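You operate a simulated robot arm through the tools that you are given. There is no shell and no other tool. Be economical: measure what you need, move in short steps, check, and stop when the job is done.

You run a simulated two-armed robot. Do the job below in one go: nothing can be reset, and whatever is moved stays where it is left.

TASK
Take the black counter and put it on the upper right counter shelf. Put the yellow eraser on the picture ledge. Switch the yellow lever on. Stack the small box that says "nuts" from the top of the narrow table on top of the small box labelled "clips". Take the white box file and leave it on the top of the back table. Open the yellow drawer, fetch the grey cloth and set it in the inside of the yellow drawer, then shut the drawer. Open the white drawer, take the small pad and put it in the inside of the white drawer, then shut the drawer. Any order will do. Set down upright: black counter, yellow eraser. The yellow lever goes anticlockwise seen from above, to its stop.

It is judged by the outcome, as a careful person would: the job done as asked, and still so three seconds after it is handed in. It fails if anything else is knocked over, pushed out of place, dropped, spilled or broken. Flat cloth is picked up by pressing the open fingertips on it (5 to 10 N) and closing them slowly along it; thin cloth reads only 2 to 8 mm in the jaws.

THE ROBOT
Two 7-joint arms with fingered hands on one trunk, on a base that drives. Base frame: it is fixed to the floor where the robot stands at the start and does not move with it; the origin is under the middle of the robot, x ahead of it, y to its left, z up; the surface under the hand at the start is at about z = 80. Lengths are in cm, angles in degrees, forces in N, time in s.
The left shoulder is at the start at [4.4, 9.2, 105.9], the right one opposite. With the tool pointing down near the work surface each hand reaches from about 32 to 56 cm from the robot's upright axis, wherever it stands, measured 20 degrees to its own side. Places, roughly: black counter [50, -25, 75]; grey cloth (9x6x3 cm) [-110, 120, 50]; inside of the white drawer [60, 10, 60]; inside of the yellow drawer [60, 130, 60]; picture ledge (85x14 cm) [4, -102, 110]; small box [0, -100, 75]; small pad [-150, 300, 75]; top of the back table [-370, -90, 80]; upper right counter shelf [-210, -90, 50]; white box file [-225, -75, 100]; white drawer [50, 10, 70]; yellow drawer [50, 130, 70]; yellow eraser [50, 25, 75]; yellow lever [60, 30, 80]. Payload 2.1 kg a hand.
The tool frame of a hand sits at the grasp point between the pads (the TCP): z along the fingers, y along the line on which they close. The tips reach 2 cm beyond it. Largest opening 6.8 cm; the body of the gripper starts 2.3 cm behind the TCP. The gripper is a hand of 5 fingers: y runs from the thumb to the fingers, the wrist lies at [-1, -7.9, -13.1] in the tool frame.
Orientation is told as [roll, pitch, yaw] about the base's x, y, z axes, in that order, counted from this pose: with the fingers straight down and the wrist toward the robot, the tool's x, y and z point along [0, 1, 0], [1, 0, 0] and [0, 0, -1] of the base frame.

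THE INTERFACE
- The arms move only by the tool servo_tool. It takes "left_increments", "right_increments" or both (then of equal length, played together; a hand with none holds still); each is a list of rows, each a list of 6 numbers: the shift along the tool's x, y, z in cm, then the turn, a rotation vector about the tool's x, y, z in degrees. In form: [[tx, ty, tz, rx, ry, rz], ...]. A call has 1 to 10 rows; each row is the pose to reach, as a shift and turn from the pose commanded when the call began, along the tool's axes at that moment. Rows are played at 5 a second. More than 5 cm and 8.6 degrees between two rows, and nothing of the call is played. Where a pose cannot be reached the arm comes as near as it can. A force on the tool above 40 N (or 10 N above the force at the start of the call, whichever is more), or a blocked arm, ends the call early, and 0.2 s more pass. In this call time passes only in rows, and 0.2 s behind the last. The reply holds the time, the measured pose of the TCP, the force on the tool along the base axes, the opening and the grip force, in the units named above and with some noise, with the torque about the TCP (base axes, N m) and any sound that the robot's microphone picked up, and new pictures: "views" is both (left out), scene, wrist or none (wrist: the cameras of the hands that moved).
- Cameras (640 x 400 px; columns grow to the right, rows downward): "scene" is now at [12.93, 1.81, 120.84]; the picture's right is [0.22, -0.97, 0.00], its down [-0.58, -0.13, -0.81] and it looks along [0.79, 0.18, -0.59] (base axes); focal length 214 px, centre (320, 200). "left" rides on the left gripper at [-5.4, -5.8, -7.2] in its tool frame; the picture's right is [-0.57, -0.39, 0.73], its down [0.73, -0.64, 0.23] and it looks along [0.38, 0.66, 0.65] (tool axes); focal length 226 px, centre (320, 200). "right" rides on the right gripper at [5.4, -5.8, -7.2] in its tool frame; the picture's right is [-0.57, 0.39, -0.73], its down [-0.73, -0.64, 0.23] and it looks along [-0.38, 0.66, 0.65] (tool axes); focal length 226 px, centre (320, 200). There is no depth. A picture from a camera that has moved, and an enlarged one, comes with that camera's place and axes in the base frame and with its lens.
- slide_trunk(by): slides the trunk up (or, below 0, down) by that many cm; the arms and the scene camera ride with it, the base frame stays. It gives what a move gives, with no picture.
- roll_base(legs): drives the robot by 1 to 6 legs, each [ahead, left, turn to the left] in cm, cm and degrees, along the robot's own axes; the way and the turn of a leg run together, so that a leg with both is an arc; at most 150 cm and 180 degrees a leg. The arms and the cameras ride along, it lands a little off, and it stops where it bumps. It gives what a move gives, and a new picture of the scene camera.
- move_fingers(index, middle, ring, little, thumb_bend, thumb_turn, hand): sets how far each is bent, from 0 (flat) to 1 (curled in); at 0.3 the hand is open as for a grip, at 0.7 the pads meet at the TCP. One left out holds its place. A second passes; each finger stops where it meets its share of the squeeze, and holds until it gets a number again. It is the only way to open and close the hand. It gives what a move gives, with no picture; readings hold the bend of each and the force on index, middle, ring, little, thumb and palm. thumb_turn goes from beside the hand (0) to across from the fingers (1), as for a grip.
- pan_tilt(pan, tilt): turns the head with the scene camera to pan (to the left, within 86 degrees either way) and tilt (down, from -29 to 69), counted from straight ahead of the robot. It gives what a move gives, and a new picture of the scene camera.
- enlarge(camera, box): a new picture of the part [left, top, right, bottom] of that camera's present view, enlarged. No time passes.
- sign_off(): hands the job in; it is judged then, once.

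Go step by step. Nothing tells you exact positions but the pictures and the camera data: compare them with the known pose of the tool, close in by small moves and look again before you grip or let go. The budget is 493 turns and 360 pictures, counting those below and the enlarged ones. Unless the task says otherwise, let go and move clear before handing in.

The tools are called after "Call:" by a JSON object that holds its "method" and its "body". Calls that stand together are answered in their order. servo_tool: Moves the arms, as the interface text tells. Its arguments: {"type":"object","properties":{"left_increments":{"type":"array","items":{"type":"array","items":{"type":"number"}}},"right_increments":{"type":"array","items":{"type":"array","items":{"type":"number"}}},"views":{"type":"string","enum":["both","scene","wrist","none"]}},"required":[]} The other tools are called the same way: slide_trunk (by) slides the trunk up or down; move_fingers (index, middle, ring, little, thumb_bend, thumb_turn, hand) moves the fingers one by one; roll_base (legs) drives the base; pan_tilt (pan, tilt) turns the head that bears the scene camera; enlarge (camera, box) takes an enlarged picture of a part of a camera's view; sign_off () hands the job in.

At the start:

```text
time: 0.0
left_tcp_pos: [28.47, 19.57, 120.87]
left_orientation: [0.1, -0.1, 0.0]
left_wrist_force: [0.4, 0.0, 0.1]
left_torque: [0.05, 0.01, 0.0]
left_opening: 6.77
left_finger_force: 0.1
left_shape: jaw
left_bend: [0.3, 0.3, 0.3, 0.3, 0.3, 0.98]
left_finger forces: [0.0, 0.0, 0.0, 0.0, 0.0, 0.1]
right_tcp_pos: [36.05, -8.56, 112.39]
right_orientation: [0.0, 0.0, 0.0]
right_wrist_force: [0.3, 0.3, -1.0]
right_torque: [-0.05, 0.03, 0.01]
right_opening: 6.74
right_finger_force: 0.1
right_shape: jaw
right_bend: [0.3, 0.3, 0.3, 0.3, 0.3, 0.98]
right_finger forces: [0.1, 0.0, 0.0, 0.0, 0.1, 0.1]
trunk travel left (down, up): [-30.0, 60.4]
robot x, y, heading: [0.13, -0.09, 0.0]
head pan, tilt: [12.9, 36.1]
```

scene: 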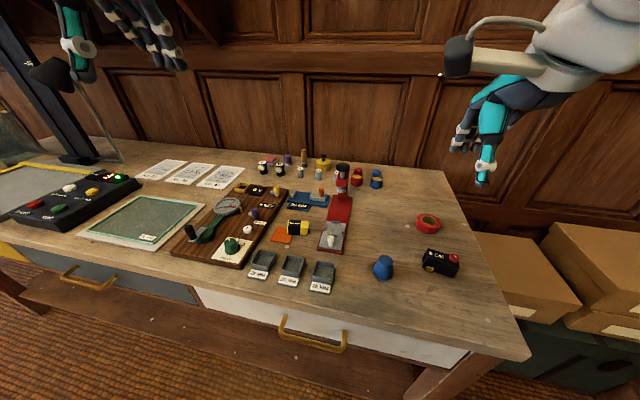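
right: 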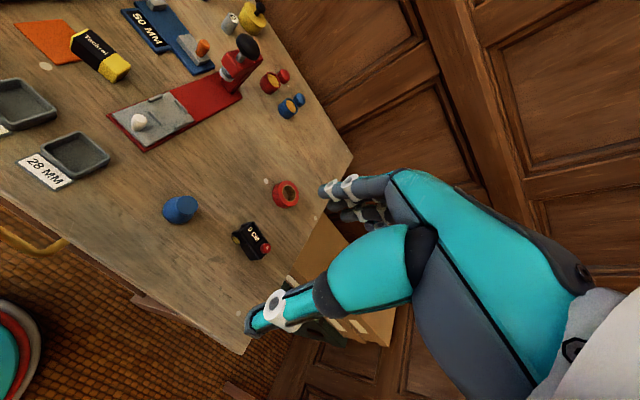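
left: 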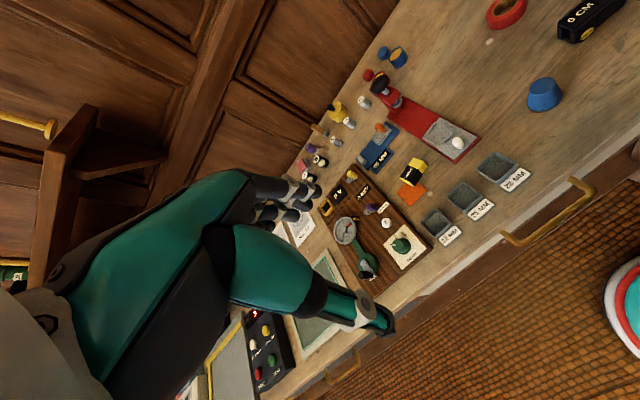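

I see the work table with the black counter at its right end and the eraser near the middle. I'll enlarge parts of the picture to identify things.

Call:
{"method": "enlarge", "body": {"camera": "scene", "box": [160, 140, 360, 265]}}

Call:
{"method": "enlarge", "body": {"camera": "scene", "box": [340, 180, 540, 305]}}

```text
3.20 times, centred on (260, 202) of scene
camera zoom: at [12.93, 1.81, 120.84], right [0.22, -0.97, 0.0], down [-0.58, -0.13, -0.81], along [0.79, 0.18, -0.59], focal length 686 px, centre (512, 192)
```

zoom: 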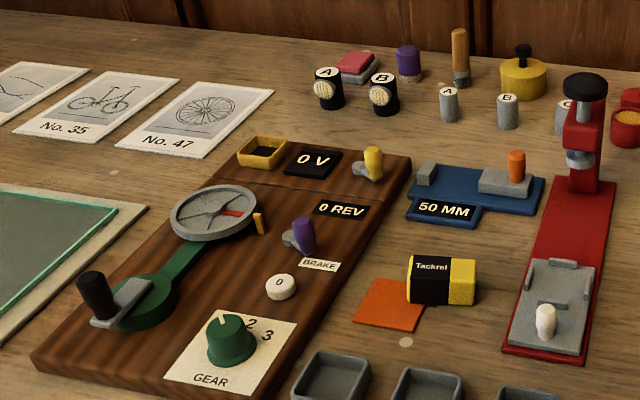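

```text
3.20 times, centred on (440, 242) of scene
camera zoom: at [12.93, 1.81, 120.84], right [0.22, -0.97, 0.0], down [-0.58, -0.13, -0.81], along [0.79, 0.18, -0.59], focal length 686 px, centre (-64, 64)
```

zoom: 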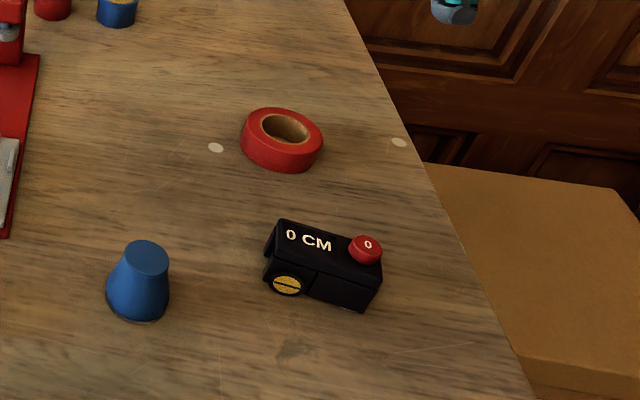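

The lever is the yellow peg at the top right corner of the wooden board, about (64, 27). I'll look down to see how much room there is between base and table.

Call:
{"method": "pan_tilt", "body": {"pan": 10, "tilt": 69}}

```text
time: 1.0
left_tcp_pos: [28.41, 19.67, 120.91]
left_orientation: [0.0, 0.0, 0.1]
left_wrist_force: [0.2, -0.7, 0.8]
left_torque: [0.02, 0.02, 0.02]
left_opening: 6.78
left_finger_force: 0.1
left_shape: jaw
left_bend: [0.3, 0.3, 0.3, 0.3, 0.3, 0.98]
left_finger forces: [0.0, 0.0, 0.1, 0.0, 0.0, 0.0]
right_tcp_pos: [35.94, -8.52, 112.41]
right_orientation: [0.0, 0.0, -0.1]
right_wrist_force: [0.7, 0.1, 0.6]
right_torque: [0.01, -0.03, 0.0]
right_opening: 6.77
right_finger_force: 0.1
right_shape: jaw
right_bend: [0.3, 0.3, 0.3, 0.3, 0.3, 0.98]
right_finger forces: [0.1, 0.1, 0.1, 0.0, 0.0, 0.1]
trunk travel left (down, up): [-30.0, 60.4]
robot x, y, heading: [-0.06, 0.18, -0.0]
head pan, tilt: [10.0, 68.8]
camera scene: at [9.92, 0.84, 116.65], right [0.17, -0.98, 0.0], down [-0.92, -0.16, -0.36], along [0.36, 0.06, -0.93], focal length 214 px, centre (320, 200)
```

scene: 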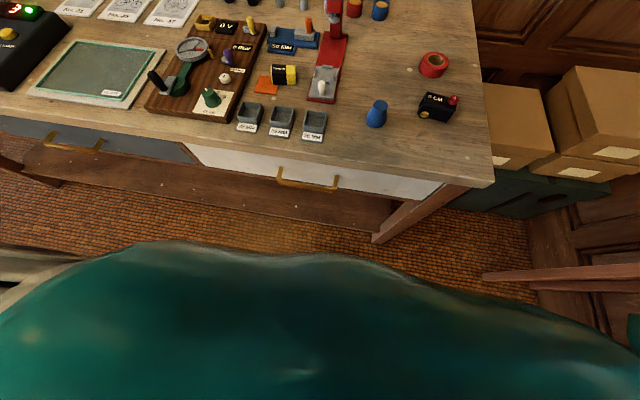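

There looks to be room. I'll drive 10 cm ahead and look at the board.

Call:
{"method": "roll_base", "body": {"legs": [[10, 3, 0]]}}

Call:
{"method": "pan_tilt", "body": {"pan": 20, "tilt": 45}}

```text
time: 2.1
left_tcp_pos: [38.25, 22.66, 120.86]
left_orientation: [0.0, -0.1, 0.2]
left_wrist_force: [0.5, 1.0, -0.1]
left_torque: [-0.03, -0.01, 0.01]
left_opening: 6.75
left_finger_force: 0.1
left_shape: jaw
left_bend: [0.3, 0.3, 0.3, 0.3, 0.3, 0.98]
left_finger forces: [0.0, 0.1, 0.0, 0.1, 0.0, 0.0]
right_tcp_pos: [45.89, -5.4, 112.39]
right_orientation: [0.0, 0.0, 0.1]
right_wrist_force: [-0.6, 0.2, 0.0]
right_torque: [-0.02, -0.03, 0.01]
right_opening: 6.8
right_finger_force: 0.0
right_shape: jaw
right_bend: [0.3, 0.3, 0.3, 0.3, 0.3, 0.98]
right_finger forces: [0.0, 0.0, 0.0, 0.0, 0.0, 0.0]
trunk travel left (down, up): [-30.0, 60.4]
robot x, y, heading: [9.81, 3.27, 0.4]
head pan, tilt: [10.0, 68.8]
camera scene: at [19.78, 3.89, 116.64], right [0.18, -0.98, 0.0], down [-0.92, -0.16, -0.36], along [0.36, 0.06, -0.93], focal length 214 px, centre (320, 200)
```

scene: 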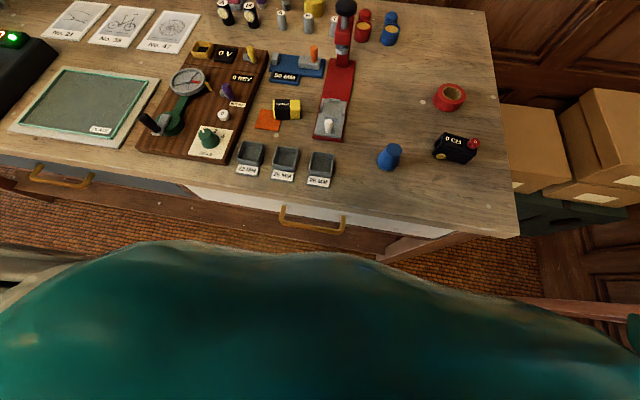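

```text
time: 3.0
left_tcp_pos: [38.28, 22.67, 120.92]
left_orientation: [0.0, 0.0, 0.2]
left_wrist_force: [-0.5, 0.6, 0.2]
left_torque: [-0.02, 0.06, 0.02]
left_opening: 6.78
left_finger_force: 0.1
left_shape: jaw
left_bend: [0.3, 0.3, 0.3, 0.3, 0.3, 0.98]
left_finger forces: [0.0, 0.1, 0.1, 0.0, 0.0, 0.1]
right_tcp_pos: [45.94, -5.29, 112.4]
right_orientation: [0.0, 0.0, 0.1]
right_wrist_force: [0.1, 0.4, 0.4]
right_torque: [-0.01, 0.0, 0.04]
right_opening: 6.77
right_finger_force: 0.1
right_shape: jaw
right_bend: [0.3, 0.3, 0.3, 0.3, 0.3, 0.98]
right_finger forces: [0.0, 0.1, 0.0, 0.0, 0.0, 0.0]
trunk travel left (down, up): [-30.0, 60.4]
robot x, y, heading: [9.87, 2.84, 0.0]
head pan, tilt: [20.0, 45.0]
camera scene: at [21.89, 5.7, 119.52], right [0.34, -0.94, 0.0], down [-0.66, -0.24, -0.71], along [0.66, 0.24, -0.71], focal length 214 px, centre (320, 200)
```

scene: 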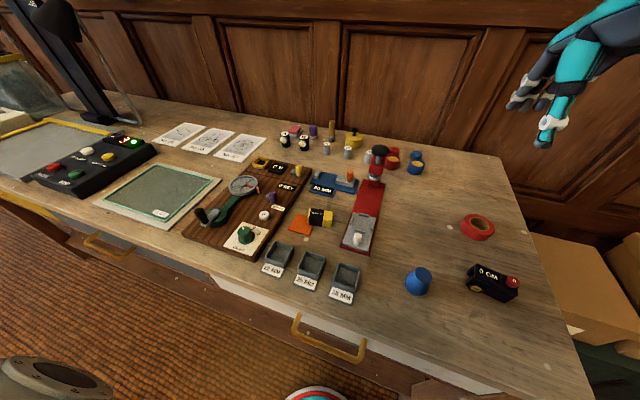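

Call:
{"method": "enlarge", "body": {"camera": "scene", "box": [240, 130, 368, 210]}}

Call:
{"method": "enlarge", "body": {"camera": "left", "box": [240, 60, 480, 210]}}

```text
5.00 times, centred on (304, 170) of scene
camera zoom: at [21.89, 5.7, 119.52], right [0.34, -0.94, 0.0], down [-0.66, -0.24, -0.71], along [0.66, 0.24, -0.71], focal length 1072 px, centre (400, 350)
```

zoom: 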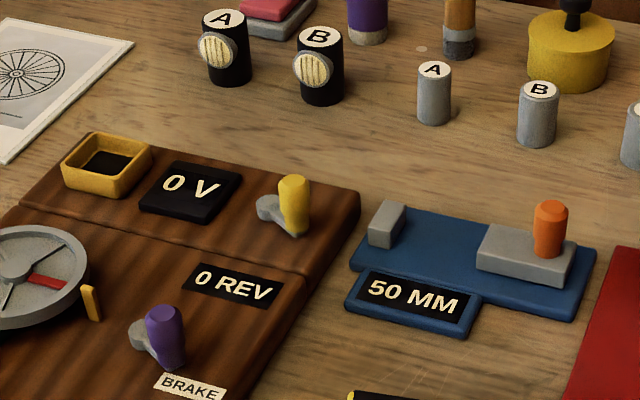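

```text
2.67 times, centred on (360, 135) of left
camera zoom: at [32.53, 17.16, 127.98], right [-0.38, -0.57, -0.73], down [-0.64, 0.73, -0.23], along [0.66, 0.38, -0.65], focal length 603 px, centre (213, 373)
```

zoom: 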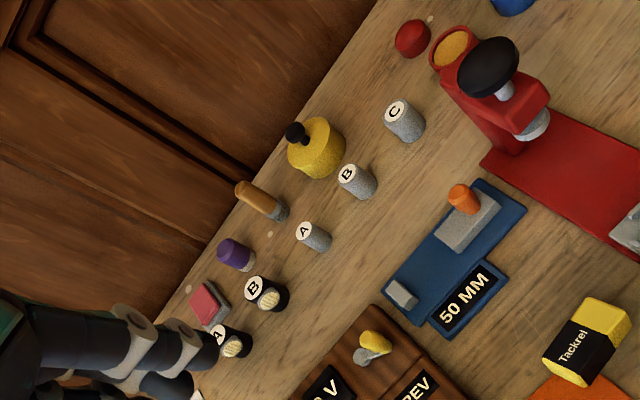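

The lever peg triangulates to about (65.6, 28, 81.6), with its pivot to the left of it. I need to be closer, so I'll drive a bit ahead and left.

Call:
{"method": "roll_base", "body": {"legs": [[4, 8, 0]]}}

```text
time: 4.1
left_tcp_pos: [42.13, 30.71, 120.93]
left_orientation: [0.1, 0.0, 0.2]
left_wrist_force: [0.3, -0.5, 0.1]
left_torque: [-0.02, 0.01, 0.01]
left_opening: 6.81
left_finger_force: 0.0
left_shape: jaw
left_bend: [0.3, 0.3, 0.3, 0.3, 0.3, 0.98]
left_finger forces: [0.0, 0.0, 0.0, 0.0, 0.0, 0.0]
right_tcp_pos: [49.89, 2.68, 112.39]
right_orientation: [-0.1, 0.0, 0.2]
right_wrist_force: [0.6, -0.2, 0.2]
right_torque: [0.02, -0.02, 0.02]
right_opening: 6.75
right_finger_force: 0.1
right_shape: jaw
right_bend: [0.3, 0.3, 0.3, 0.3, 0.3, 0.98]
right_finger forces: [0.0, 0.0, 0.0, 0.0, 0.0, 0.0]
trunk travel left (down, up): [-30.0, 60.4]
robot x, y, heading: [13.69, 10.91, 0.1]
head pan, tilt: [20.0, 45.0]
camera scene: at [25.83, 13.75, 119.53], right [0.34, -0.94, 0.0], down [-0.66, -0.24, -0.71], along [0.66, 0.24, -0.71], focal length 214 px, centre (320, 200)
```

scene: 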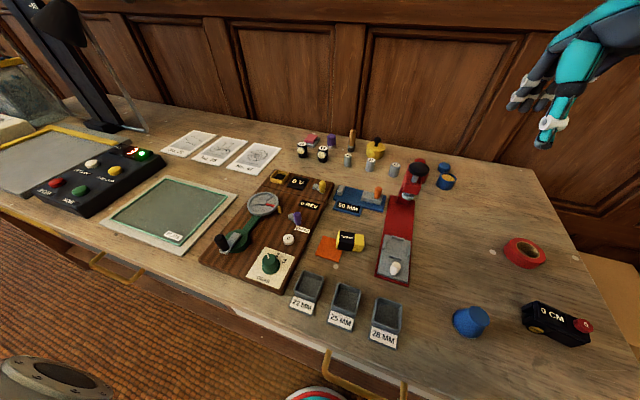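

Call:
{"method": "servo_tool", "body": {"left_increments": [[-0.4, 3, 4, 0, 0, 0], [-0.8, 6, 7.5, 0, 0, 0], [-1.2, 9, 11, 0, 0, 0], [-1.6, 12, 14.5, 0, 0, 0], [-2, 15, 18, 0, 0, 0], [-2.4, 18, 21.5, 0, 0, 0], [-2.7, 20.5, 25, 0, 0, 0], [-2.7, 21.5, 28, 0, 0, 0]]}}

Call:
{"method": "move_fingers", "body": {"hand": "left", "middle": 1, "ring": 1, "little": 1}}

Call:
{"method": "enlarge", "body": {"camera": "left", "box": [0, 0, 640, 400]}}

```text
refused: row 1 steps farther than a row can; nothing moved
```

```text
time: 5.1
left_tcp_pos: [42.2, 30.74, 120.78]
left_orientation: [0.1, 0.0, 0.2]
left_wrist_force: [0.3, 0.1, 0.2]
left_torque: [0.0, -0.02, -0.02]
left_opening: 6.21
left_finger_force: 0.1
left_shape: fingers
left_bend: [0.3, 1.0, 1.0, 1.0, 0.3, 0.98]
left_finger forces: [0.1, 0.1, 0.1, 0.0, 0.0, 0.0]
right_tcp_pos: [49.8, 2.72, 112.5]
right_orientation: [0.0, 0.0, 0.3]
right_wrist_force: [0.1, 0.1, 0.4]
right_torque: [-0.01, -0.02, -0.01]
right_opening: 6.78
right_finger_force: 0.0
right_shape: jaw
right_bend: [0.3, 0.3, 0.3, 0.3, 0.3, 0.98]
right_finger forces: [0.2, 0.1, 0.0, 0.0, 0.0, 0.0]
trunk travel left (down, up): [-30.0, 60.4]
robot x, y, heading: [13.77, 11.22, 0.1]
head pan, tilt: [20.0, 45.0]
```

```text
1.00 times, centred on (320, 200) of left (not enlarged: the box is as wide or as high as the picture)
camera zoom: at [36.46, 25.19, 127.98], right [-0.38, -0.57, -0.73], down [-0.64, 0.73, -0.23], along [0.66, 0.38, -0.65], focal length 226 px, centre (320, 200)
```

zoom: 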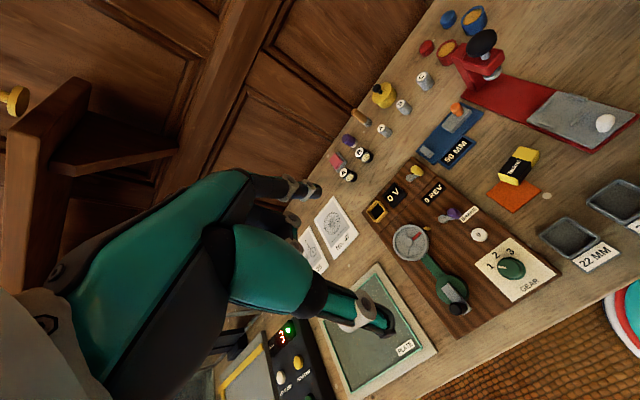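

Call:
{"method": "servo_tool", "body": {"left_increments": [[-0.3, 2.2, 2.8, 0, 0, 0], [-0.6, 4.4, 5.6, 0, 0, 0], [-0.9, 6.6, 8.4, 0, 0, 0], [-1.2, 8.8, 11.2, 0, 0, 0], [-1.5, 11, 14, 0, 0, 0], [-1.8, 13.2, 16.8, 0, 0, 0], [-2.1, 15.4, 19.6, 0, 0, 0], [-2.4, 17.6, 22.4, 0, 0, 0], [-2.7, 19.8, 25.2, 0, 0, 0], [-2.8, 22, 28, 0, 0, 0]]}}

```text
time: 7.3
left_tcp_pos: [63.5, 28.27, 92.83]
left_orientation: [-0.1, -0.2, 0.3]
left_wrist_force: [-1.2, -0.1, -0.9]
left_torque: [-0.03, 0.01, 0.0]
left_opening: 6.2
left_finger_force: 0.2
left_shape: fingers
left_bend: [0.3, 1.0, 1.0, 1.0, 0.3, 0.98]
left_finger forces: [0.0, 0.0, 0.0, 0.0, 0.0, 0.0]
left hand out of reach, approached as far as the arm can: row 10
right_tcp_pos: [49.76, 2.61, 112.34]
right_orientation: [0.0, 0.0, 0.0]
right_wrist_force: [-0.1, 0.7, 0.2]
right_torque: [0.02, 0.01, 0.01]
right_opening: 6.77
right_finger_force: 0.0
right_shape: jaw
right_bend: [0.3, 0.3, 0.3, 0.3, 0.3, 0.98]
right_finger forces: [0.0, 0.1, 0.0, 0.0, 0.0, 0.1]
trunk travel left (down, up): [-30.0, 60.4]
robot x, y, heading: [13.98, 11.2, -0.1]
head pan, tilt: [20.0, 45.0]
camera scene: at [25.81, 13.73, 119.53], right [0.34, -0.94, 0.0], down [-0.66, -0.24, -0.71], along [0.66, 0.24, -0.71], focal length 214 px, centre (320, 200)
camera left: at [57.78, 22.67, 99.92], right [-0.38, -0.57, -0.73], down [-0.64, 0.73, -0.23], along [0.66, 0.38, -0.65], focal length 226 px, centre (320, 200)
```

scene: 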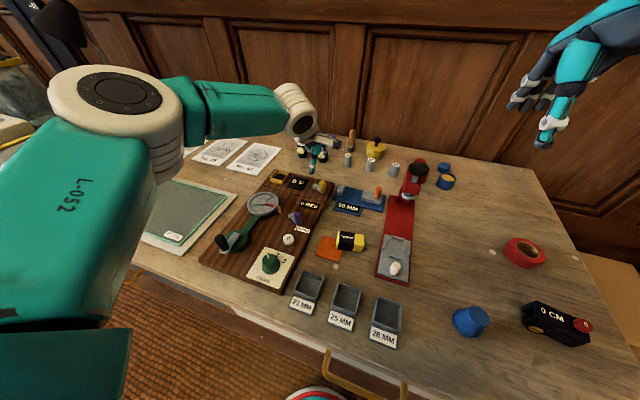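
left: 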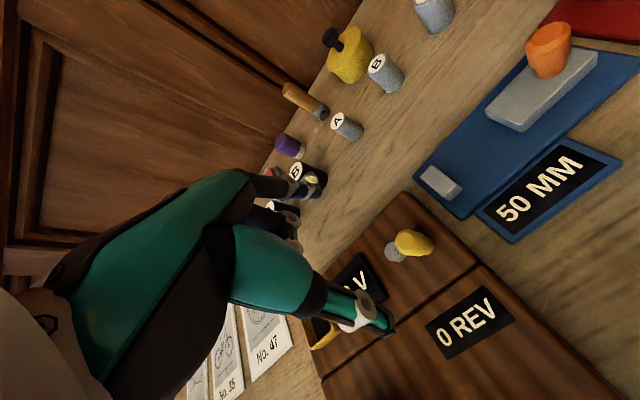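

Call:
{"method": "enlarge", "body": {"camera": "left", "box": [360, 205, 480, 280]}}

Call:
{"method": "roll_base", "body": {"legs": [[4, 0, 0]]}}

```text
5.33 times, centred on (420, 242) of left
camera zoom: at [57.78, 22.67, 99.92], right [-0.38, -0.57, -0.73], down [-0.64, 0.73, -0.23], along [0.66, 0.38, -0.65], focal length 1206 px, centre (-213, -27)
```

zoom: 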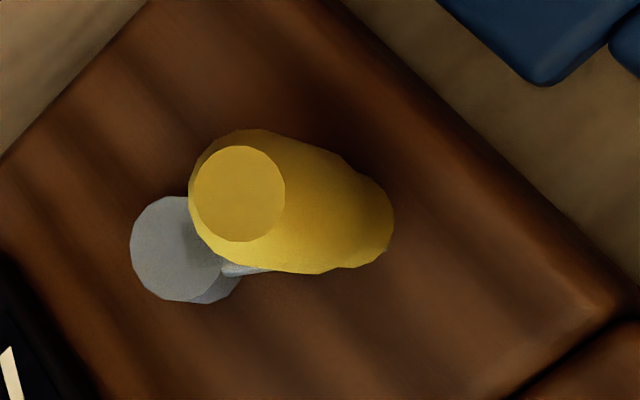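

```text
time: 8.3
left_tcp_pos: [66.15, 28.16, 92.77]
left_orientation: [-0.1, -0.1, 0.3]
left_wrist_force: [-0.7, 0.7, -0.2]
left_torque: [-0.02, 0.04, 0.03]
left_opening: 6.22
left_finger_force: 0.0
left_shape: fingers
left_bend: [0.3, 1.0, 1.0, 1.0, 0.3, 0.98]
left_finger forces: [0.1, 0.0, 0.1, 0.1, 0.0, 0.1]
right_tcp_pos: [52.52, 2.67, 112.31]
right_orientation: [0.0, 0.1, 0.1]
right_wrist_force: [0.5, -0.2, 0.5]
right_torque: [0.01, -0.04, -0.02]
right_opening: 6.79
right_finger_force: 0.0
right_shape: jaw
right_bend: [0.3, 0.3, 0.3, 0.3, 0.3, 0.98]
right_finger forces: [0.1, 0.0, 0.0, 0.1, 0.0, 0.0]
trunk travel left (down, up): [-30.0, 60.4]
robot x, y, heading: [16.39, 11.14, 0.2]
head pan, tilt: [20.0, 45.0]
stopped in leg 1: the robot was blocked; the commanded pose is now the measured one
camera scene: at [28.52, 13.75, 119.53], right [0.34, -0.94, 0.0], down [-0.66, -0.24, -0.71], along [0.66, 0.24, -0.71], focal length 214 px, centre (320, 200)
```

scene: 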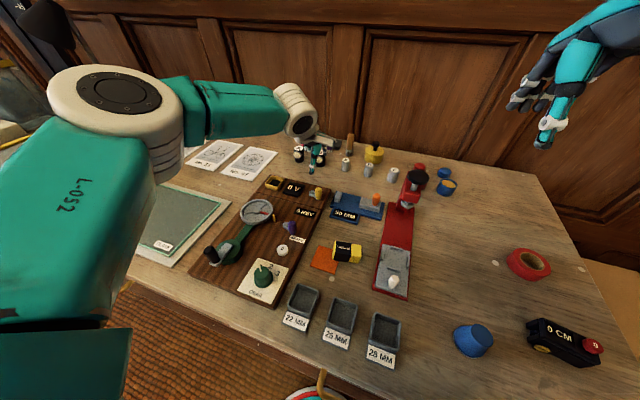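

The base is against the table, so I'll lower the trunk a little and tilt the fingers forward to gain reach. First I back off a touch, then lift and tilt the left hand.

Call:
{"method": "servo_tool", "body": {"left_increments": [[0, -2, -3, -8, 0, 0], [0, -3, -5, -16, 0, 0], [0, -4, -7, -24, 0, 0]], "views": "none"}}

Call:
{"method": "roll_base", "body": {"legs": [[-0.5, 2, 0]]}}

Call:
{"method": "slide_trunk", "body": {"by": -7}}

Call:
{"method": "servo_tool", "body": {"left_increments": [[0, 0, 0.1, 0, 0, 0]], "views": "both"}}

```text
time: 9.1
left_tcp_pos: [62.11, 28.12, 99.82]
left_orientation: [-0.1, -24.1, 0.3]
left_wrist_force: [-0.6, -0.8, -0.2]
left_torque: [0.03, 0.0, 0.02]
left_opening: 6.21
left_finger_force: 0.1
left_shape: fingers
left_bend: [0.3, 1.0, 1.0, 1.0, 0.3, 0.98]
left_finger forces: [0.1, 0.0, 0.0, 0.0, 0.1, 0.1]
right_tcp_pos: [52.54, 2.73, 112.46]
right_orientation: [0.0, 0.1, 0.2]
right_wrist_force: [-0.2, 0.5, 0.3]
right_torque: [0.01, -0.02, -0.01]
right_opening: 6.76
right_finger_force: 0.0
right_shape: jaw
right_bend: [0.3, 0.3, 0.3, 0.3, 0.3, 0.98]
right_finger forces: [0.1, 0.0, 0.0, 0.1, 0.0, 0.1]
trunk travel left (down, up): [-30.0, 60.4]
robot x, y, heading: [16.68, 11.24, 0.3]
head pan, tilt: [20.0, 45.0]
```

```text
time: 9.9
left_tcp_pos: [61.59, 30.23, 99.96]
left_orientation: [-0.1, -24.1, 0.3]
left_wrist_force: [-0.4, 0.0, 0.6]
left_torque: [0.02, -0.01, 0.0]
left_opening: 6.23
left_finger_force: 0.0
left_shape: fingers
left_bend: [0.3, 1.0, 1.0, 1.0, 0.3, 0.98]
left_finger forces: [0.0, 0.1, 0.1, 0.0, 0.0, 0.0]
right_tcp_pos: [51.98, 4.67, 112.37]
right_orientation: [0.0, 0.2, 0.1]
right_wrist_force: [-0.7, -0.5, -0.1]
right_torque: [-0.03, 0.0, 0.0]
right_opening: 6.75
right_finger_force: 0.2
right_shape: jaw
right_bend: [0.3, 0.3, 0.3, 0.3, 0.3, 0.98]
right_finger forces: [0.1, 0.1, 0.0, 0.0, 0.1, 0.0]
trunk travel left (down, up): [-30.0, 60.4]
robot x, y, heading: [15.83, 13.18, 0.2]
head pan, tilt: [20.0, 45.0]
camera scene: at [27.99, 15.77, 119.53], right [0.34, -0.94, 0.0], down [-0.66, -0.24, -0.71], along [0.66, 0.24, -0.71], focal length 214 px, centre (320, 200)
```

scene: 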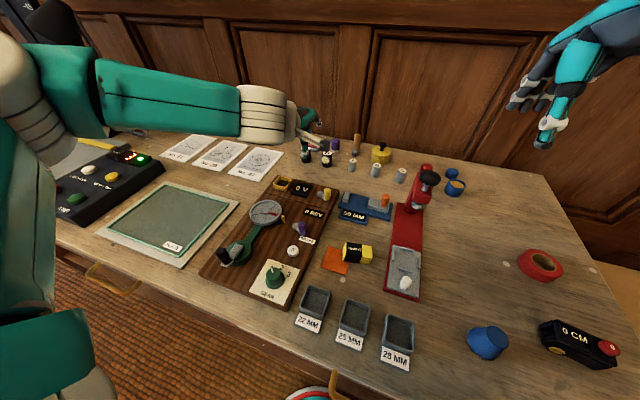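

```text
time: 10.9
left_tcp_pos: [61.53, 30.21, 92.9]
left_orientation: [0.0, -24.1, 0.3]
left_wrist_force: [0.0, -0.2, -0.5]
left_torque: [-0.02, -0.02, 0.0]
left_opening: 6.21
left_finger_force: 0.0
left_shape: fingers
left_bend: [0.3, 1.0, 1.0, 1.0, 0.3, 0.98]
left_finger forces: [0.0, 0.0, 0.0, 0.0, 0.0, 0.1]
right_tcp_pos: [52.01, 4.65, 105.26]
right_orientation: [0.0, 0.0, 0.0]
right_wrist_force: [-0.1, -0.9, -0.9]
right_torque: [0.0, -0.02, -0.02]
right_opening: 6.77
right_finger_force: 0.2
right_shape: jaw
right_bend: [0.3, 0.3, 0.3, 0.3, 0.3, 0.98]
right_finger forces: [0.0, 0.1, 0.0, 0.0, 0.0, 0.0]
trunk travel left (down, up): [-23.0, 67.4]
robot x, y, heading: [15.77, 13.29, 0.2]
head pan, tilt: [20.0, 45.0]
```

```text
time: 11.3
left_tcp_pos: [61.76, 30.06, 92.84]
left_orientation: [-0.1, -24.2, 0.4]
left_wrist_force: [0.1, 0.9, -0.7]
left_torque: [-0.02, 0.01, -0.01]
left_opening: 6.22
left_finger_force: 0.1
left_shape: fingers
left_bend: [0.3, 1.0, 1.0, 1.0, 0.3, 0.98]
left_finger forces: [0.0, 0.0, 0.0, 0.0, 0.0, 0.0]
right_tcp_pos: [52.05, 4.72, 105.44]
right_orientation: [-0.1, 0.2, 0.1]
right_wrist_force: [0.2, -0.5, 0.2]
right_torque: [-0.04, -0.02, -0.03]
right_opening: 6.78
right_finger_force: 0.0
right_shape: jaw
right_bend: [0.3, 0.3, 0.3, 0.3, 0.3, 0.98]
right_finger forces: [0.0, 0.0, 0.0, 0.0, 0.0, 0.0]
trunk travel left (down, up): [-23.0, 67.4]
robot x, y, heading: [16.3, 13.0, 0.2]
head pan, tilt: [20.0, 45.0]
camera scene: at [29.23, 15.77, 112.45], right [0.34, -0.94, 0.0], down [-0.66, -0.24, -0.71], along [0.66, 0.24, -0.71], focal length 214 px, centre (320, 200)
camera left: at [53.54, 24.63, 96.88], right [-0.05, -0.57, -0.82], down [-0.49, 0.73, -0.47], along [0.87, 0.38, -0.32], focal length 226 px, centre (320, 200)
```

scene: 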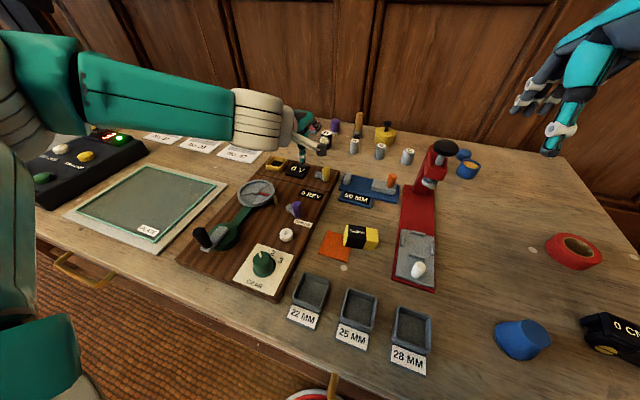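
left: 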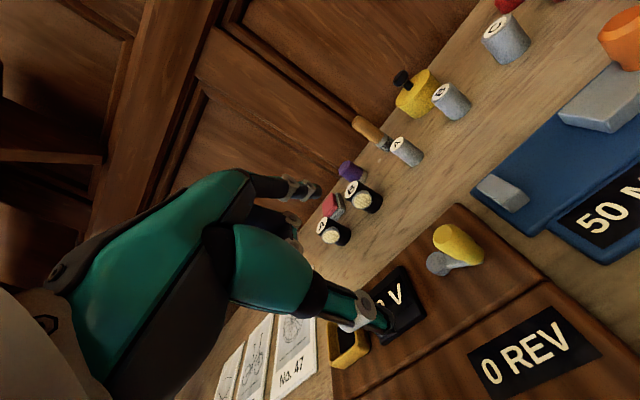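

Peg is at about (65.7, 27.9, 82). I'll test in the air where index and thumb tips meet.

Call:
{"method": "move_fingers", "body": {"hand": "left", "index": 0.6, "thumb_bend": 0.6}}

Call:
{"method": "enlarge", "body": {"camera": "left", "box": [240, 130, 480, 280]}}

```text
time: 12.3
left_tcp_pos: [61.68, 30.18, 92.68]
left_orientation: [-0.1, -24.1, 0.3]
left_wrist_force: [-0.2, -0.1, -0.6]
left_torque: [0.01, -0.01, -0.01]
left_opening: 1.26
left_finger_force: 0.1
left_shape: fingers
left_bend: [0.6, 1.0, 1.0, 1.0, 0.6, 0.98]
left_finger forces: [0.0, 0.1, 0.0, 0.0, 0.0, 0.0]
right_tcp_pos: [51.96, 4.71, 105.41]
right_orientation: [0.0, 0.2, 0.1]
right_wrist_force: [0.9, 0.6, -0.2]
right_torque: [-0.01, -0.02, 0.0]
right_opening: 6.77
right_finger_force: 0.0
right_shape: jaw
right_bend: [0.3, 0.3, 0.3, 0.3, 0.3, 0.98]
right_finger forces: [0.1, 0.1, 0.1, 0.0, 0.0, 0.0]
trunk travel left (down, up): [-23.0, 67.4]
robot x, y, heading: [15.81, 13.01, -0.2]
head pan, tilt: [20.0, 45.0]
```

```text
2.67 times, centred on (360, 205) of left
camera zoom: at [53.53, 24.62, 96.87], right [-0.05, -0.57, -0.82], down [-0.49, 0.73, -0.47], along [0.87, 0.38, -0.32], focal length 603 px, centre (213, 187)
```

zoom: 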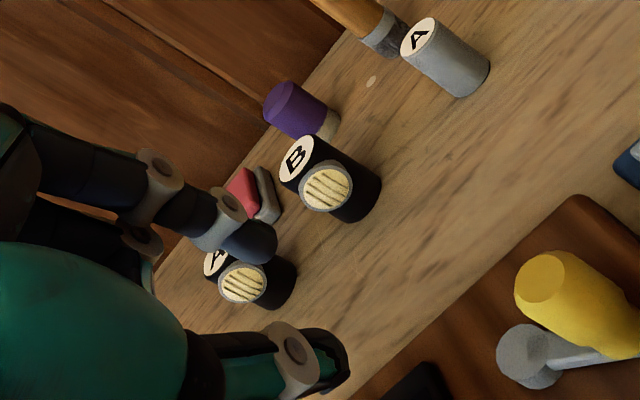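

Call:
{"method": "move_fingers", "body": {"hand": "left", "index": 0.4, "thumb_bend": 0.4}}

Call:
{"method": "servo_tool", "body": {"left_increments": [[-1.1, 0.8, 3, 0, 0, 0], [-2.2, 1.5, 5.9, 0, 0, 0]], "views": "wrist"}}

```text
time: 13.3
left_tcp_pos: [61.68, 30.13, 92.83]
left_orientation: [-0.2, -24.1, 0.3]
left_wrist_force: [0.7, 0.2, -0.4]
left_torque: [-0.01, 0.0, 0.0]
left_opening: 4.57
left_finger_force: 0.1
left_shape: fingers
left_bend: [0.4, 1.0, 1.0, 1.0, 0.4, 0.98]
left_finger forces: [0.0, 0.0, 0.0, 0.0, 0.1, 0.0]
right_tcp_pos: [52.06, 4.61, 105.47]
right_orientation: [0.0, 0.1, 0.1]
right_wrist_force: [-1.0, -0.3, -0.1]
right_torque: [0.05, 0.01, 0.02]
right_opening: 6.77
right_finger_force: 0.1
right_shape: jaw
right_bend: [0.3, 0.3, 0.3, 0.3, 0.3, 0.98]
right_finger forces: [0.1, 0.1, 0.0, 0.0, 0.0, 0.1]
trunk travel left (down, up): [-23.0, 67.4]
robot x, y, heading: [15.93, 13.15, -0.0]
head pan, tilt: [20.0, 45.0]
```

```text
time: 13.9
left_tcp_pos: [65.59, 27.97, 87.98]
left_orientation: [-0.1, -24.0, 0.3]
left_wrist_force: [-0.1, 0.6, 0.2]
left_torque: [0.02, 0.05, 0.02]
left_opening: 4.7
left_finger_force: 0.9
left_shape: fingers
left_bend: [0.4, 1.0, 1.0, 1.0, 0.39, 0.99]
left_finger forces: [0.1, 0.1, 0.0, 0.1, 0.8, 0.0]
right_tcp_pos: [52.01, 4.81, 105.42]
right_orientation: [-0.1, 0.1, 0.2]
right_wrist_force: [0.3, -0.7, -1.3]
right_torque: [0.01, 0.02, 0.03]
right_opening: 6.76
right_finger_force: 0.1
right_shape: jaw
right_bend: [0.3, 0.3, 0.3, 0.3, 0.3, 0.98]
right_finger forces: [0.0, 0.0, 0.0, 0.0, 0.0, 0.0]
trunk travel left (down, up): [-23.0, 67.4]
robot x, y, heading: [16.18, 13.03, 0.1]
head pan, tilt: [20.0, 45.0]
camera left: at [57.38, 22.31, 92.03], right [-0.05, -0.57, -0.82], down [-0.49, 0.73, -0.47], along [0.87, 0.38, -0.32], focal length 226 px, centre (320, 200)
```

left: 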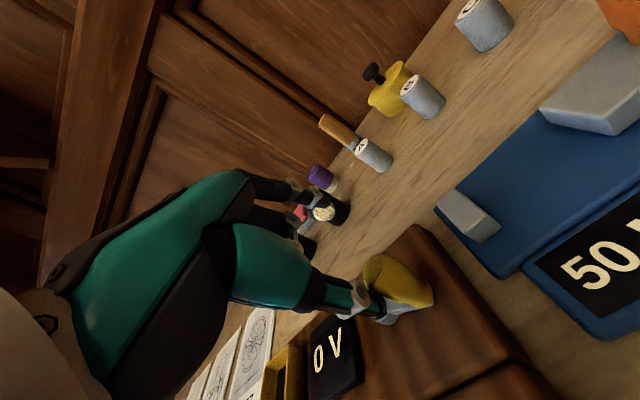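

The thumb already brushes the peg top; I move back 1 cm, then descend in steps.

Call:
{"method": "servo_tool", "body": {"left_increments": [[0, -1.0, -0.4, 0, 0, 0], [0, -1.4, 0.5, 0, 0, 0], [0, -2.1, 2.2, 0, 0, 0]], "views": "wrist"}}

Call:
{"method": "enlarge", "body": {"camera": "left", "box": [240, 180, 480, 330]}}

```text
time: 14.8
left_tcp_pos: [64.3, 27.87, 85.22]
left_orientation: [-0.1, -24.1, 0.4]
left_wrist_force: [-1.1, 0.5, 5.0]
left_torque: [0.01, 0.15, -0.01]
left_opening: 4.6
left_finger_force: 2.5
left_shape: fingers
left_bend: [0.4, 1.0, 1.0, 1.0, 0.4, 0.98]
left_finger forces: [0.0, 0.1, 0.0, 0.0, 4.4, 0.0]
right_tcp_pos: [51.84, 4.54, 105.47]
right_orientation: [0.0, 0.0, 0.1]
right_wrist_force: [-0.3, -0.2, 0.9]
right_torque: [-0.01, 0.03, 0.01]
right_opening: 6.79
right_finger_force: 0.0
right_shape: jaw
right_bend: [0.3, 0.3, 0.3, 0.3, 0.3, 0.98]
right_finger forces: [0.0, 0.1, 0.0, 0.1, 0.0, 0.0]
trunk travel left (down, up): [-23.0, 67.4]
robot x, y, heading: [15.96, 13.11, -0.0]
head pan, tilt: [20.0, 45.0]
camera left: at [56.28, 22.36, 89.32], right [-0.05, -0.57, -0.82], down [-0.49, 0.73, -0.47], along [0.87, 0.38, -0.32], focal length 226 px, centre (320, 200)
```

left: 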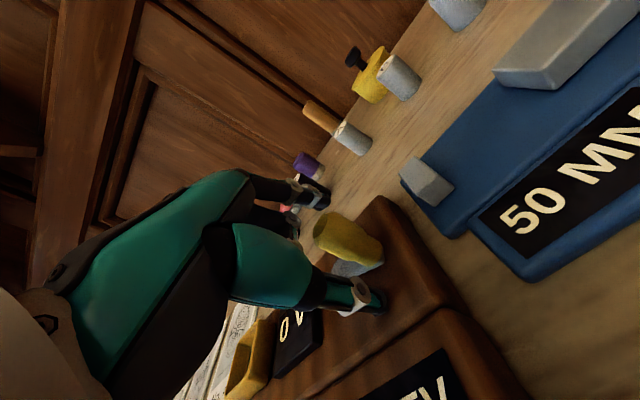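

```text
2.67 times, centred on (360, 255) of left
camera zoom: at [56.28, 22.36, 89.32], right [-0.05, -0.57, -0.82], down [-0.49, 0.73, -0.47], along [0.87, 0.38, -0.32], focal length 603 px, centre (213, 53)
```

zoom: 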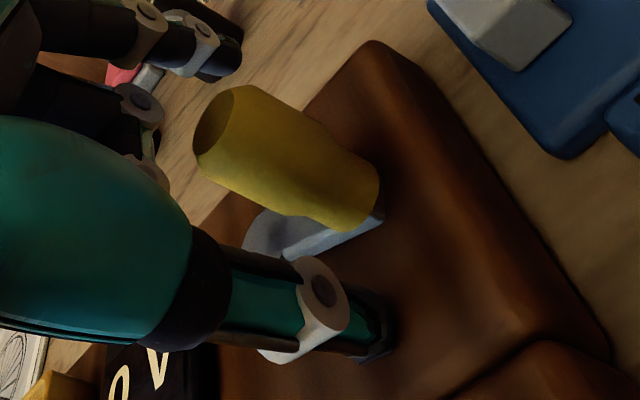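

The peg now sits between thumb and index. I raise a little and close.

Call:
{"method": "servo_tool", "body": {"left_increments": [[0, 0.3, -0.6, 0, 0, 0]], "views": "none"}}

Call:
{"method": "move_fingers", "body": {"hand": "left", "index": 0.62, "thumb_bend": 0.62}}

Call:
{"method": "enlarge", "body": {"camera": "left", "box": [240, 130, 480, 280]}}

```text
time: 15.2
left_tcp_pos: [64.44, 27.96, 85.87]
left_orientation: [-0.1, -24.1, 0.3]
left_wrist_force: [0.1, -1.2, 0.9]
left_torque: [-0.02, 0.01, 0.0]
left_opening: 4.57
left_finger_force: 0.0
left_shape: fingers
left_bend: [0.4, 1.0, 1.0, 1.0, 0.4, 0.98]
left_finger forces: [0.0, 0.1, 0.0, 0.1, 0.0, 0.0]
right_tcp_pos: [52.05, 4.63, 105.42]
right_orientation: [0.0, 0.1, 0.1]
right_wrist_force: [0.4, -0.5, 1.1]
right_torque: [-0.01, 0.01, 0.0]
right_opening: 6.77
right_finger_force: 0.1
right_shape: jaw
right_bend: [0.3, 0.3, 0.3, 0.3, 0.3, 0.98]
right_finger forces: [0.1, 0.1, 0.0, 0.0, 0.1, 0.0]
trunk travel left (down, up): [-23.0, 67.4]
robot x, y, heading: [16.25, 13.19, 0.1]
head pan, tilt: [20.0, 45.0]
```

```text
time: 16.1
left_tcp_pos: [64.45, 27.99, 85.79]
left_orientation: [-0.2, -23.9, 0.2]
left_wrist_force: [-0.2, 1.3, -0.4]
left_torque: [0.0, 0.01, -0.01]
left_opening: 1.07
left_finger_force: 0.1
left_shape: fingers
left_bend: [0.62, 1.0, 1.0, 1.0, 0.6, 0.98]
left_finger forces: [0.0, 0.0, 0.0, 0.0, 0.4, 0.1]
right_tcp_pos: [51.83, 4.71, 105.34]
right_orientation: [-0.1, 0.1, 0.0]
right_wrist_force: [-0.5, 0.6, 0.5]
right_torque: [0.01, -0.01, 0.0]
right_opening: 6.76
right_finger_force: 0.0
right_shape: jaw
right_bend: [0.3, 0.3, 0.3, 0.3, 0.3, 0.98]
right_finger forces: [0.1, 0.1, 0.0, 0.1, 0.0, 0.0]
trunk travel left (down, up): [-23.0, 67.4]
robot x, y, heading: [16.06, 13.18, 0.1]
head pan, tilt: [20.0, 45.0]
```

```text
2.67 times, centred on (360, 205) of left
camera zoom: at [56.3, 22.43, 89.9], right [-0.05, -0.57, -0.82], down [-0.49, 0.73, -0.47], along [0.87, 0.38, -0.32], focal length 603 px, centre (213, 187)
```

zoom: 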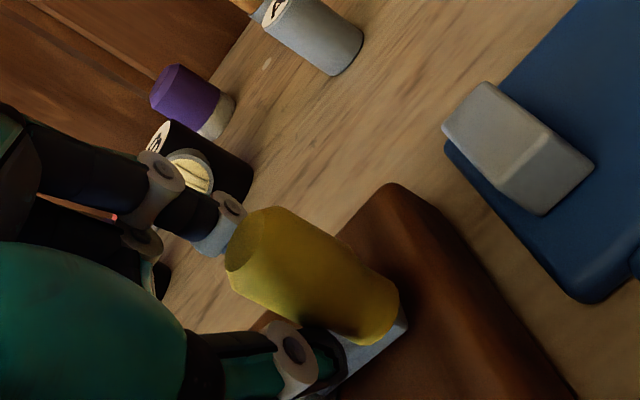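

Call:
{"method": "move_fingers", "body": {"hand": "left", "index": 0.5, "thumb_bend": 0.5}}

Call:
{"method": "servo_tool", "body": {"left_increments": [[-0.8, 0.1, 0.5, 0, 0, 0]], "views": "none"}}

Call:
{"method": "move_fingers", "body": {"hand": "left", "index": 0.65, "thumb_bend": 0.62}}

Call:
{"method": "enlarge", "body": {"camera": "left", "box": [240, 130, 480, 280]}}

```text
time: 17.1
left_tcp_pos: [64.37, 28.07, 85.8]
left_orientation: [-0.2, -24.1, 0.3]
left_wrist_force: [0.1, 0.0, 0.1]
left_torque: [0.02, -0.03, -0.03]
left_opening: 2.86
left_finger_force: 0.2
left_shape: fingers
left_bend: [0.5, 1.0, 1.0, 1.0, 0.5, 0.98]
left_finger forces: [0.0, 0.0, 0.0, 0.0, 0.1, 0.1]
right_tcp_pos: [51.94, 4.72, 105.44]
right_orientation: [-0.1, 0.1, 0.2]
right_wrist_force: [0.0, 0.0, 0.5]
right_torque: [0.04, 0.01, 0.01]
right_opening: 6.81
right_finger_force: 0.0
right_shape: jaw
right_bend: [0.3, 0.3, 0.3, 0.3, 0.3, 0.98]
right_finger forces: [0.0, 0.0, 0.0, 0.0, 0.0, 0.1]
trunk travel left (down, up): [-23.0, 67.4]
robot x, y, heading: [15.78, 13.14, 0.3]
head pan, tilt: [20.0, 45.0]
```

```text
time: 17.6
left_tcp_pos: [64.75, 27.21, 85.44]
left_orientation: [0.0, -24.1, 0.2]
left_wrist_force: [-0.3, 0.6, 0.2]
left_torque: [-0.01, -0.01, 0.03]
left_opening: 2.88
left_finger_force: 0.1
left_shape: fingers
left_bend: [0.5, 1.0, 1.0, 1.0, 0.5, 0.98]
left_finger forces: [0.0, 0.0, 0.1, 0.0, 0.0, 0.0]
right_tcp_pos: [52.0, 4.66, 105.38]
right_orientation: [0.0, 0.2, 0.1]
right_wrist_force: [-0.2, -1.3, 0.2]
right_torque: [0.0, -0.04, -0.02]
right_opening: 6.75
right_finger_force: 0.1
right_shape: jaw
right_bend: [0.3, 0.3, 0.3, 0.3, 0.3, 0.98]
right_finger forces: [0.0, 0.0, 0.1, 0.0, 0.1, 0.1]
trunk travel left (down, up): [-23.0, 67.4]
robot x, y, heading: [15.94, 13.03, -0.1]
head pan, tilt: [20.0, 45.0]
```

```text
time: 18.6
left_tcp_pos: [64.75, 27.13, 85.37]
left_orientation: [-0.1, -24.1, 0.3]
left_wrist_force: [-0.2, -0.6, -1.1]
left_torque: [-0.02, 0.04, 0.01]
left_opening: 1.18
left_finger_force: 1.1
left_shape: fingers
left_bend: [0.62, 1.0, 1.0, 1.0, 0.58, 0.98]
left_finger forces: [1.3, 0.0, 0.0, 0.0, 1.3, 0.0]
right_tcp_pos: [52.09, 4.73, 105.36]
right_orientation: [0.1, 0.1, 0.1]
right_wrist_force: [-0.4, 0.0, -0.3]
right_torque: [0.0, -0.03, -0.01]
right_opening: 6.74
right_finger_force: 0.2
right_shape: jaw
right_bend: [0.3, 0.3, 0.3, 0.3, 0.3, 0.98]
right_finger forces: [0.0, 0.1, 0.0, 0.1, 0.0, 0.0]
trunk travel left (down, up): [-23.0, 67.4]
robot x, y, heading: [15.57, 13.22, 0.3]
head pan, tilt: [20.0, 45.0]
```

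```text
2.67 times, centred on (360, 205) of left
camera zoom: at [56.58, 21.63, 89.52], right [-0.05, -0.57, -0.82], down [-0.49, 0.73, -0.47], along [0.87, 0.38, -0.32], focal length 603 px, centre (213, 187)
```

zoom: 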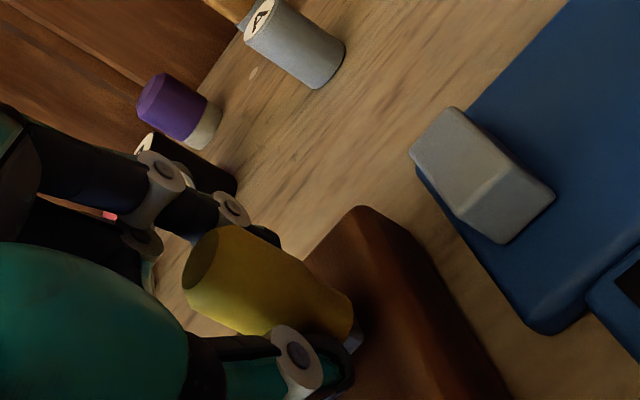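

The peg is pinched. I'll move it along its arc anticlockwise in small steps.

Call:
{"method": "servo_tool", "body": {"left_increments": [[-0.1, 0.33, 0.15, 0, 0, 0], [-0.15, 0.65, 0.29, 0, 0, 0], [-0.1, 1.3, 0.58, 0, 0, 0]], "views": "wrist"}}

```text
time: 19.4
left_tcp_pos: [66.13, 27.02, 85.37]
left_orientation: [-0.1, -24.0, 0.3]
left_wrist_force: [-3.0, 0.1, 1.0]
left_torque: [-0.02, 0.07, 0.0]
left_opening: 1.17
left_finger_force: 1.8
left_shape: fingers
left_bend: [0.65, 1.0, 1.0, 1.0, 0.55, 0.97]
left_finger forces: [0.0, 0.1, 0.0, 0.0, 3.3, 0.0]
right_tcp_pos: [51.79, 4.73, 105.39]
right_orientation: [-0.1, 0.0, 0.0]
right_wrist_force: [-0.2, 0.8, 0.0]
right_torque: [-0.01, -0.01, 0.02]
right_opening: 6.76
right_finger_force: 0.0
right_shape: jaw
right_bend: [0.3, 0.3, 0.3, 0.3, 0.3, 0.98]
right_finger forces: [0.0, 0.1, 0.1, 0.0, 0.0, 0.0]
trunk travel left (down, up): [-23.0, 67.4]
robot x, y, heading: [16.04, 13.29, 0.3]
head pan, tilt: [20.0, 45.0]
camera left: at [58.04, 21.55, 89.51], right [-0.05, -0.57, -0.82], down [-0.49, 0.73, -0.47], along [0.87, 0.38, -0.32], focal length 226 px, centre (320, 200)
```

left: 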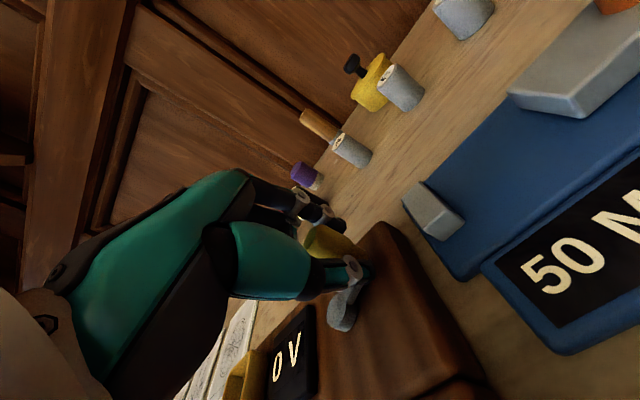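

Call:
{"method": "move_fingers", "body": {"hand": "left", "index": 0.75}}

Call:
{"method": "servo_tool", "body": {"left_increments": [[0.2, 0.35, 0.15, 0, 0, 0], [0.5, 0.65, 0.28, 0, 0, 0], [1.05, 1.0, 0.42, 0, 0, 0]], "views": "wrist"}}

```text
time: 20.4
left_tcp_pos: [66.28, 27.03, 85.4]
left_orientation: [0.0, -24.2, 0.3]
left_wrist_force: [0.1, -1.6, -0.8]
left_torque: [-0.04, 0.07, -0.02]
left_opening: 0.8
left_finger_force: 3.4
left_shape: fingers
left_bend: [0.73, 1.0, 1.0, 1.0, 0.55, 0.97]
left_finger forces: [4.4, 0.0, 0.0, 0.1, 3.4, 0.0]
right_tcp_pos: [52.02, 4.62, 105.43]
right_orientation: [0.0, 0.2, 0.0]
right_wrist_force: [-0.1, 0.6, 0.5]
right_torque: [-0.02, 0.03, 0.01]
right_opening: 6.77
right_finger_force: 0.1
right_shape: jaw
right_bend: [0.3, 0.3, 0.3, 0.3, 0.3, 0.98]
right_finger forces: [0.0, 0.1, 0.0, 0.0, 0.1, 0.0]
trunk travel left (down, up): [-23.0, 67.4]
robot x, y, heading: [15.8, 13.24, 0.2]
head pan, tilt: [20.0, 45.0]
```

```text
time: 21.1
left_tcp_pos: [67.15, 28.07, 85.45]
left_orientation: [0.0, -24.1, 0.2]
left_wrist_force: [-9.4, -4.7, 6.3]
left_torque: [-0.21, 0.31, -0.02]
left_opening: 1.15
left_finger_force: 5.1
left_shape: fingers
left_bend: [0.75, 1.0, 1.0, 1.0, 0.45, 0.91]
left_finger forces: [0.4, 0.0, 0.1, 0.0, 9.7, 0.0]
right_tcp_pos: [51.7, 4.54, 105.43]
right_orientation: [-0.1, 0.0, 0.1]
right_wrist_force: [0.0, -0.6, 0.2]
right_torque: [0.03, -0.04, 0.02]
right_opening: 6.76
right_finger_force: 0.1
right_shape: jaw
right_bend: [0.3, 0.3, 0.3, 0.3, 0.3, 0.98]
right_finger forces: [0.1, 0.0, 0.0, 0.1, 0.0, 0.0]
trunk travel left (down, up): [-23.0, 67.4]
robot x, y, heading: [15.91, 12.99, 0.1]
head pan, tilt: [20.0, 45.0]
camera left: at [58.93, 22.52, 89.56], right [-0.05, -0.57, -0.82], down [-0.49, 0.73, -0.47], along [0.87, 0.38, -0.32], focal length 226 px, centre (320, 200)
```

left: 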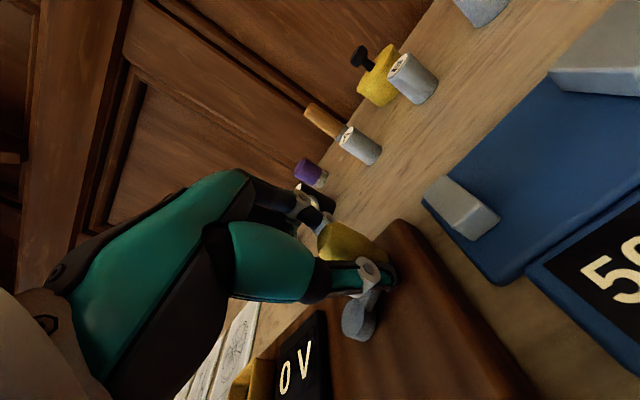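

Resistance rose, so it may be at its stop. I'll release and look.

Call:
{"method": "move_fingers", "body": {"hand": "left", "index": 0.4, "thumb_bend": 0.4}}

Call:
{"method": "servo_tool", "body": {"left_increments": [[0, -0.6, -1, 0, 0, 0], [0, -0.5, -5, 0, 0, 0], [2, -5, -8, 0, 0, 0]], "views": "both"}}

Call:
{"method": "enlarge", "body": {"camera": "left", "box": [320, 160, 560, 310]}}

Call:
{"method": "enlarge", "body": {"camera": "scene", "box": [240, 130, 368, 210]}}

```text
time: 22.1
left_tcp_pos: [67.17, 28.21, 85.3]
left_orientation: [0.1, -24.2, 0.3]
left_wrist_force: [-0.5, -1.0, 0.0]
left_torque: [-0.05, 0.01, 0.05]
left_opening: 4.7
left_finger_force: 0.4
left_shape: fingers
left_bend: [0.4, 1.0, 1.0, 1.0, 0.39, 0.96]
left_finger forces: [0.0, 0.0, 0.0, 0.1, 1.4, 0.0]
right_tcp_pos: [52.04, 4.62, 105.47]
right_orientation: [0.0, 0.0, 0.1]
right_wrist_force: [0.7, -0.6, -0.3]
right_torque: [0.01, -0.01, -0.01]
right_opening: 6.76
right_finger_force: 0.1
right_shape: jaw
right_bend: [0.3, 0.3, 0.3, 0.3, 0.3, 0.98]
right_finger forces: [0.0, 0.0, 0.0, 0.1, 0.1, 0.0]
trunk travel left (down, up): [-23.0, 67.4]
robot x, y, heading: [15.72, 13.49, 0.2]
head pan, tilt: [20.0, 45.0]
```

```text
refused: row 3 steps farther than a row can; nothing moved
```

```text
2.67 times, centred on (440, 235) of left
camera zoom: at [59.05, 22.59, 89.48], right [-0.05, -0.57, -0.82], down [-0.49, 0.73, -0.47], along [0.87, 0.38, -0.32], focal length 603 px, centre (0, 107)
```

zoom: 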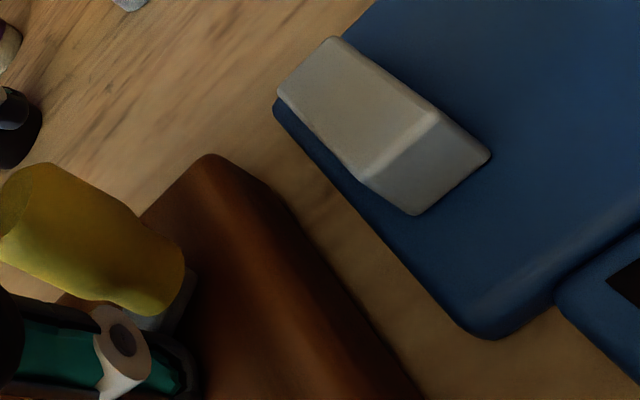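

```text
5.00 times, centred on (304, 170) of scene
camera zoom: at [29.23, 15.76, 112.45], right [0.34, -0.94, 0.0], down [-0.66, -0.24, -0.71], along [0.66, 0.24, -0.71], focal length 1072 px, centre (400, 350)
```

zoom: 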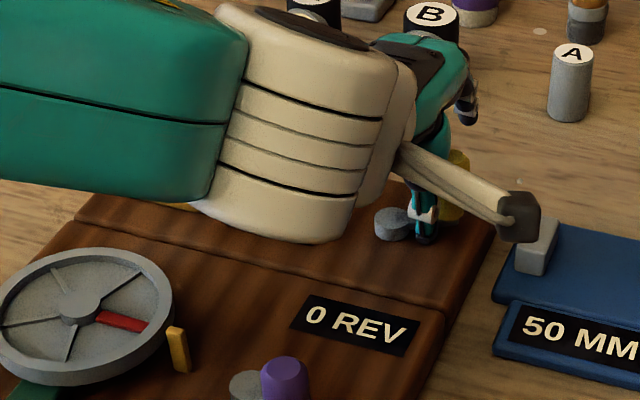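

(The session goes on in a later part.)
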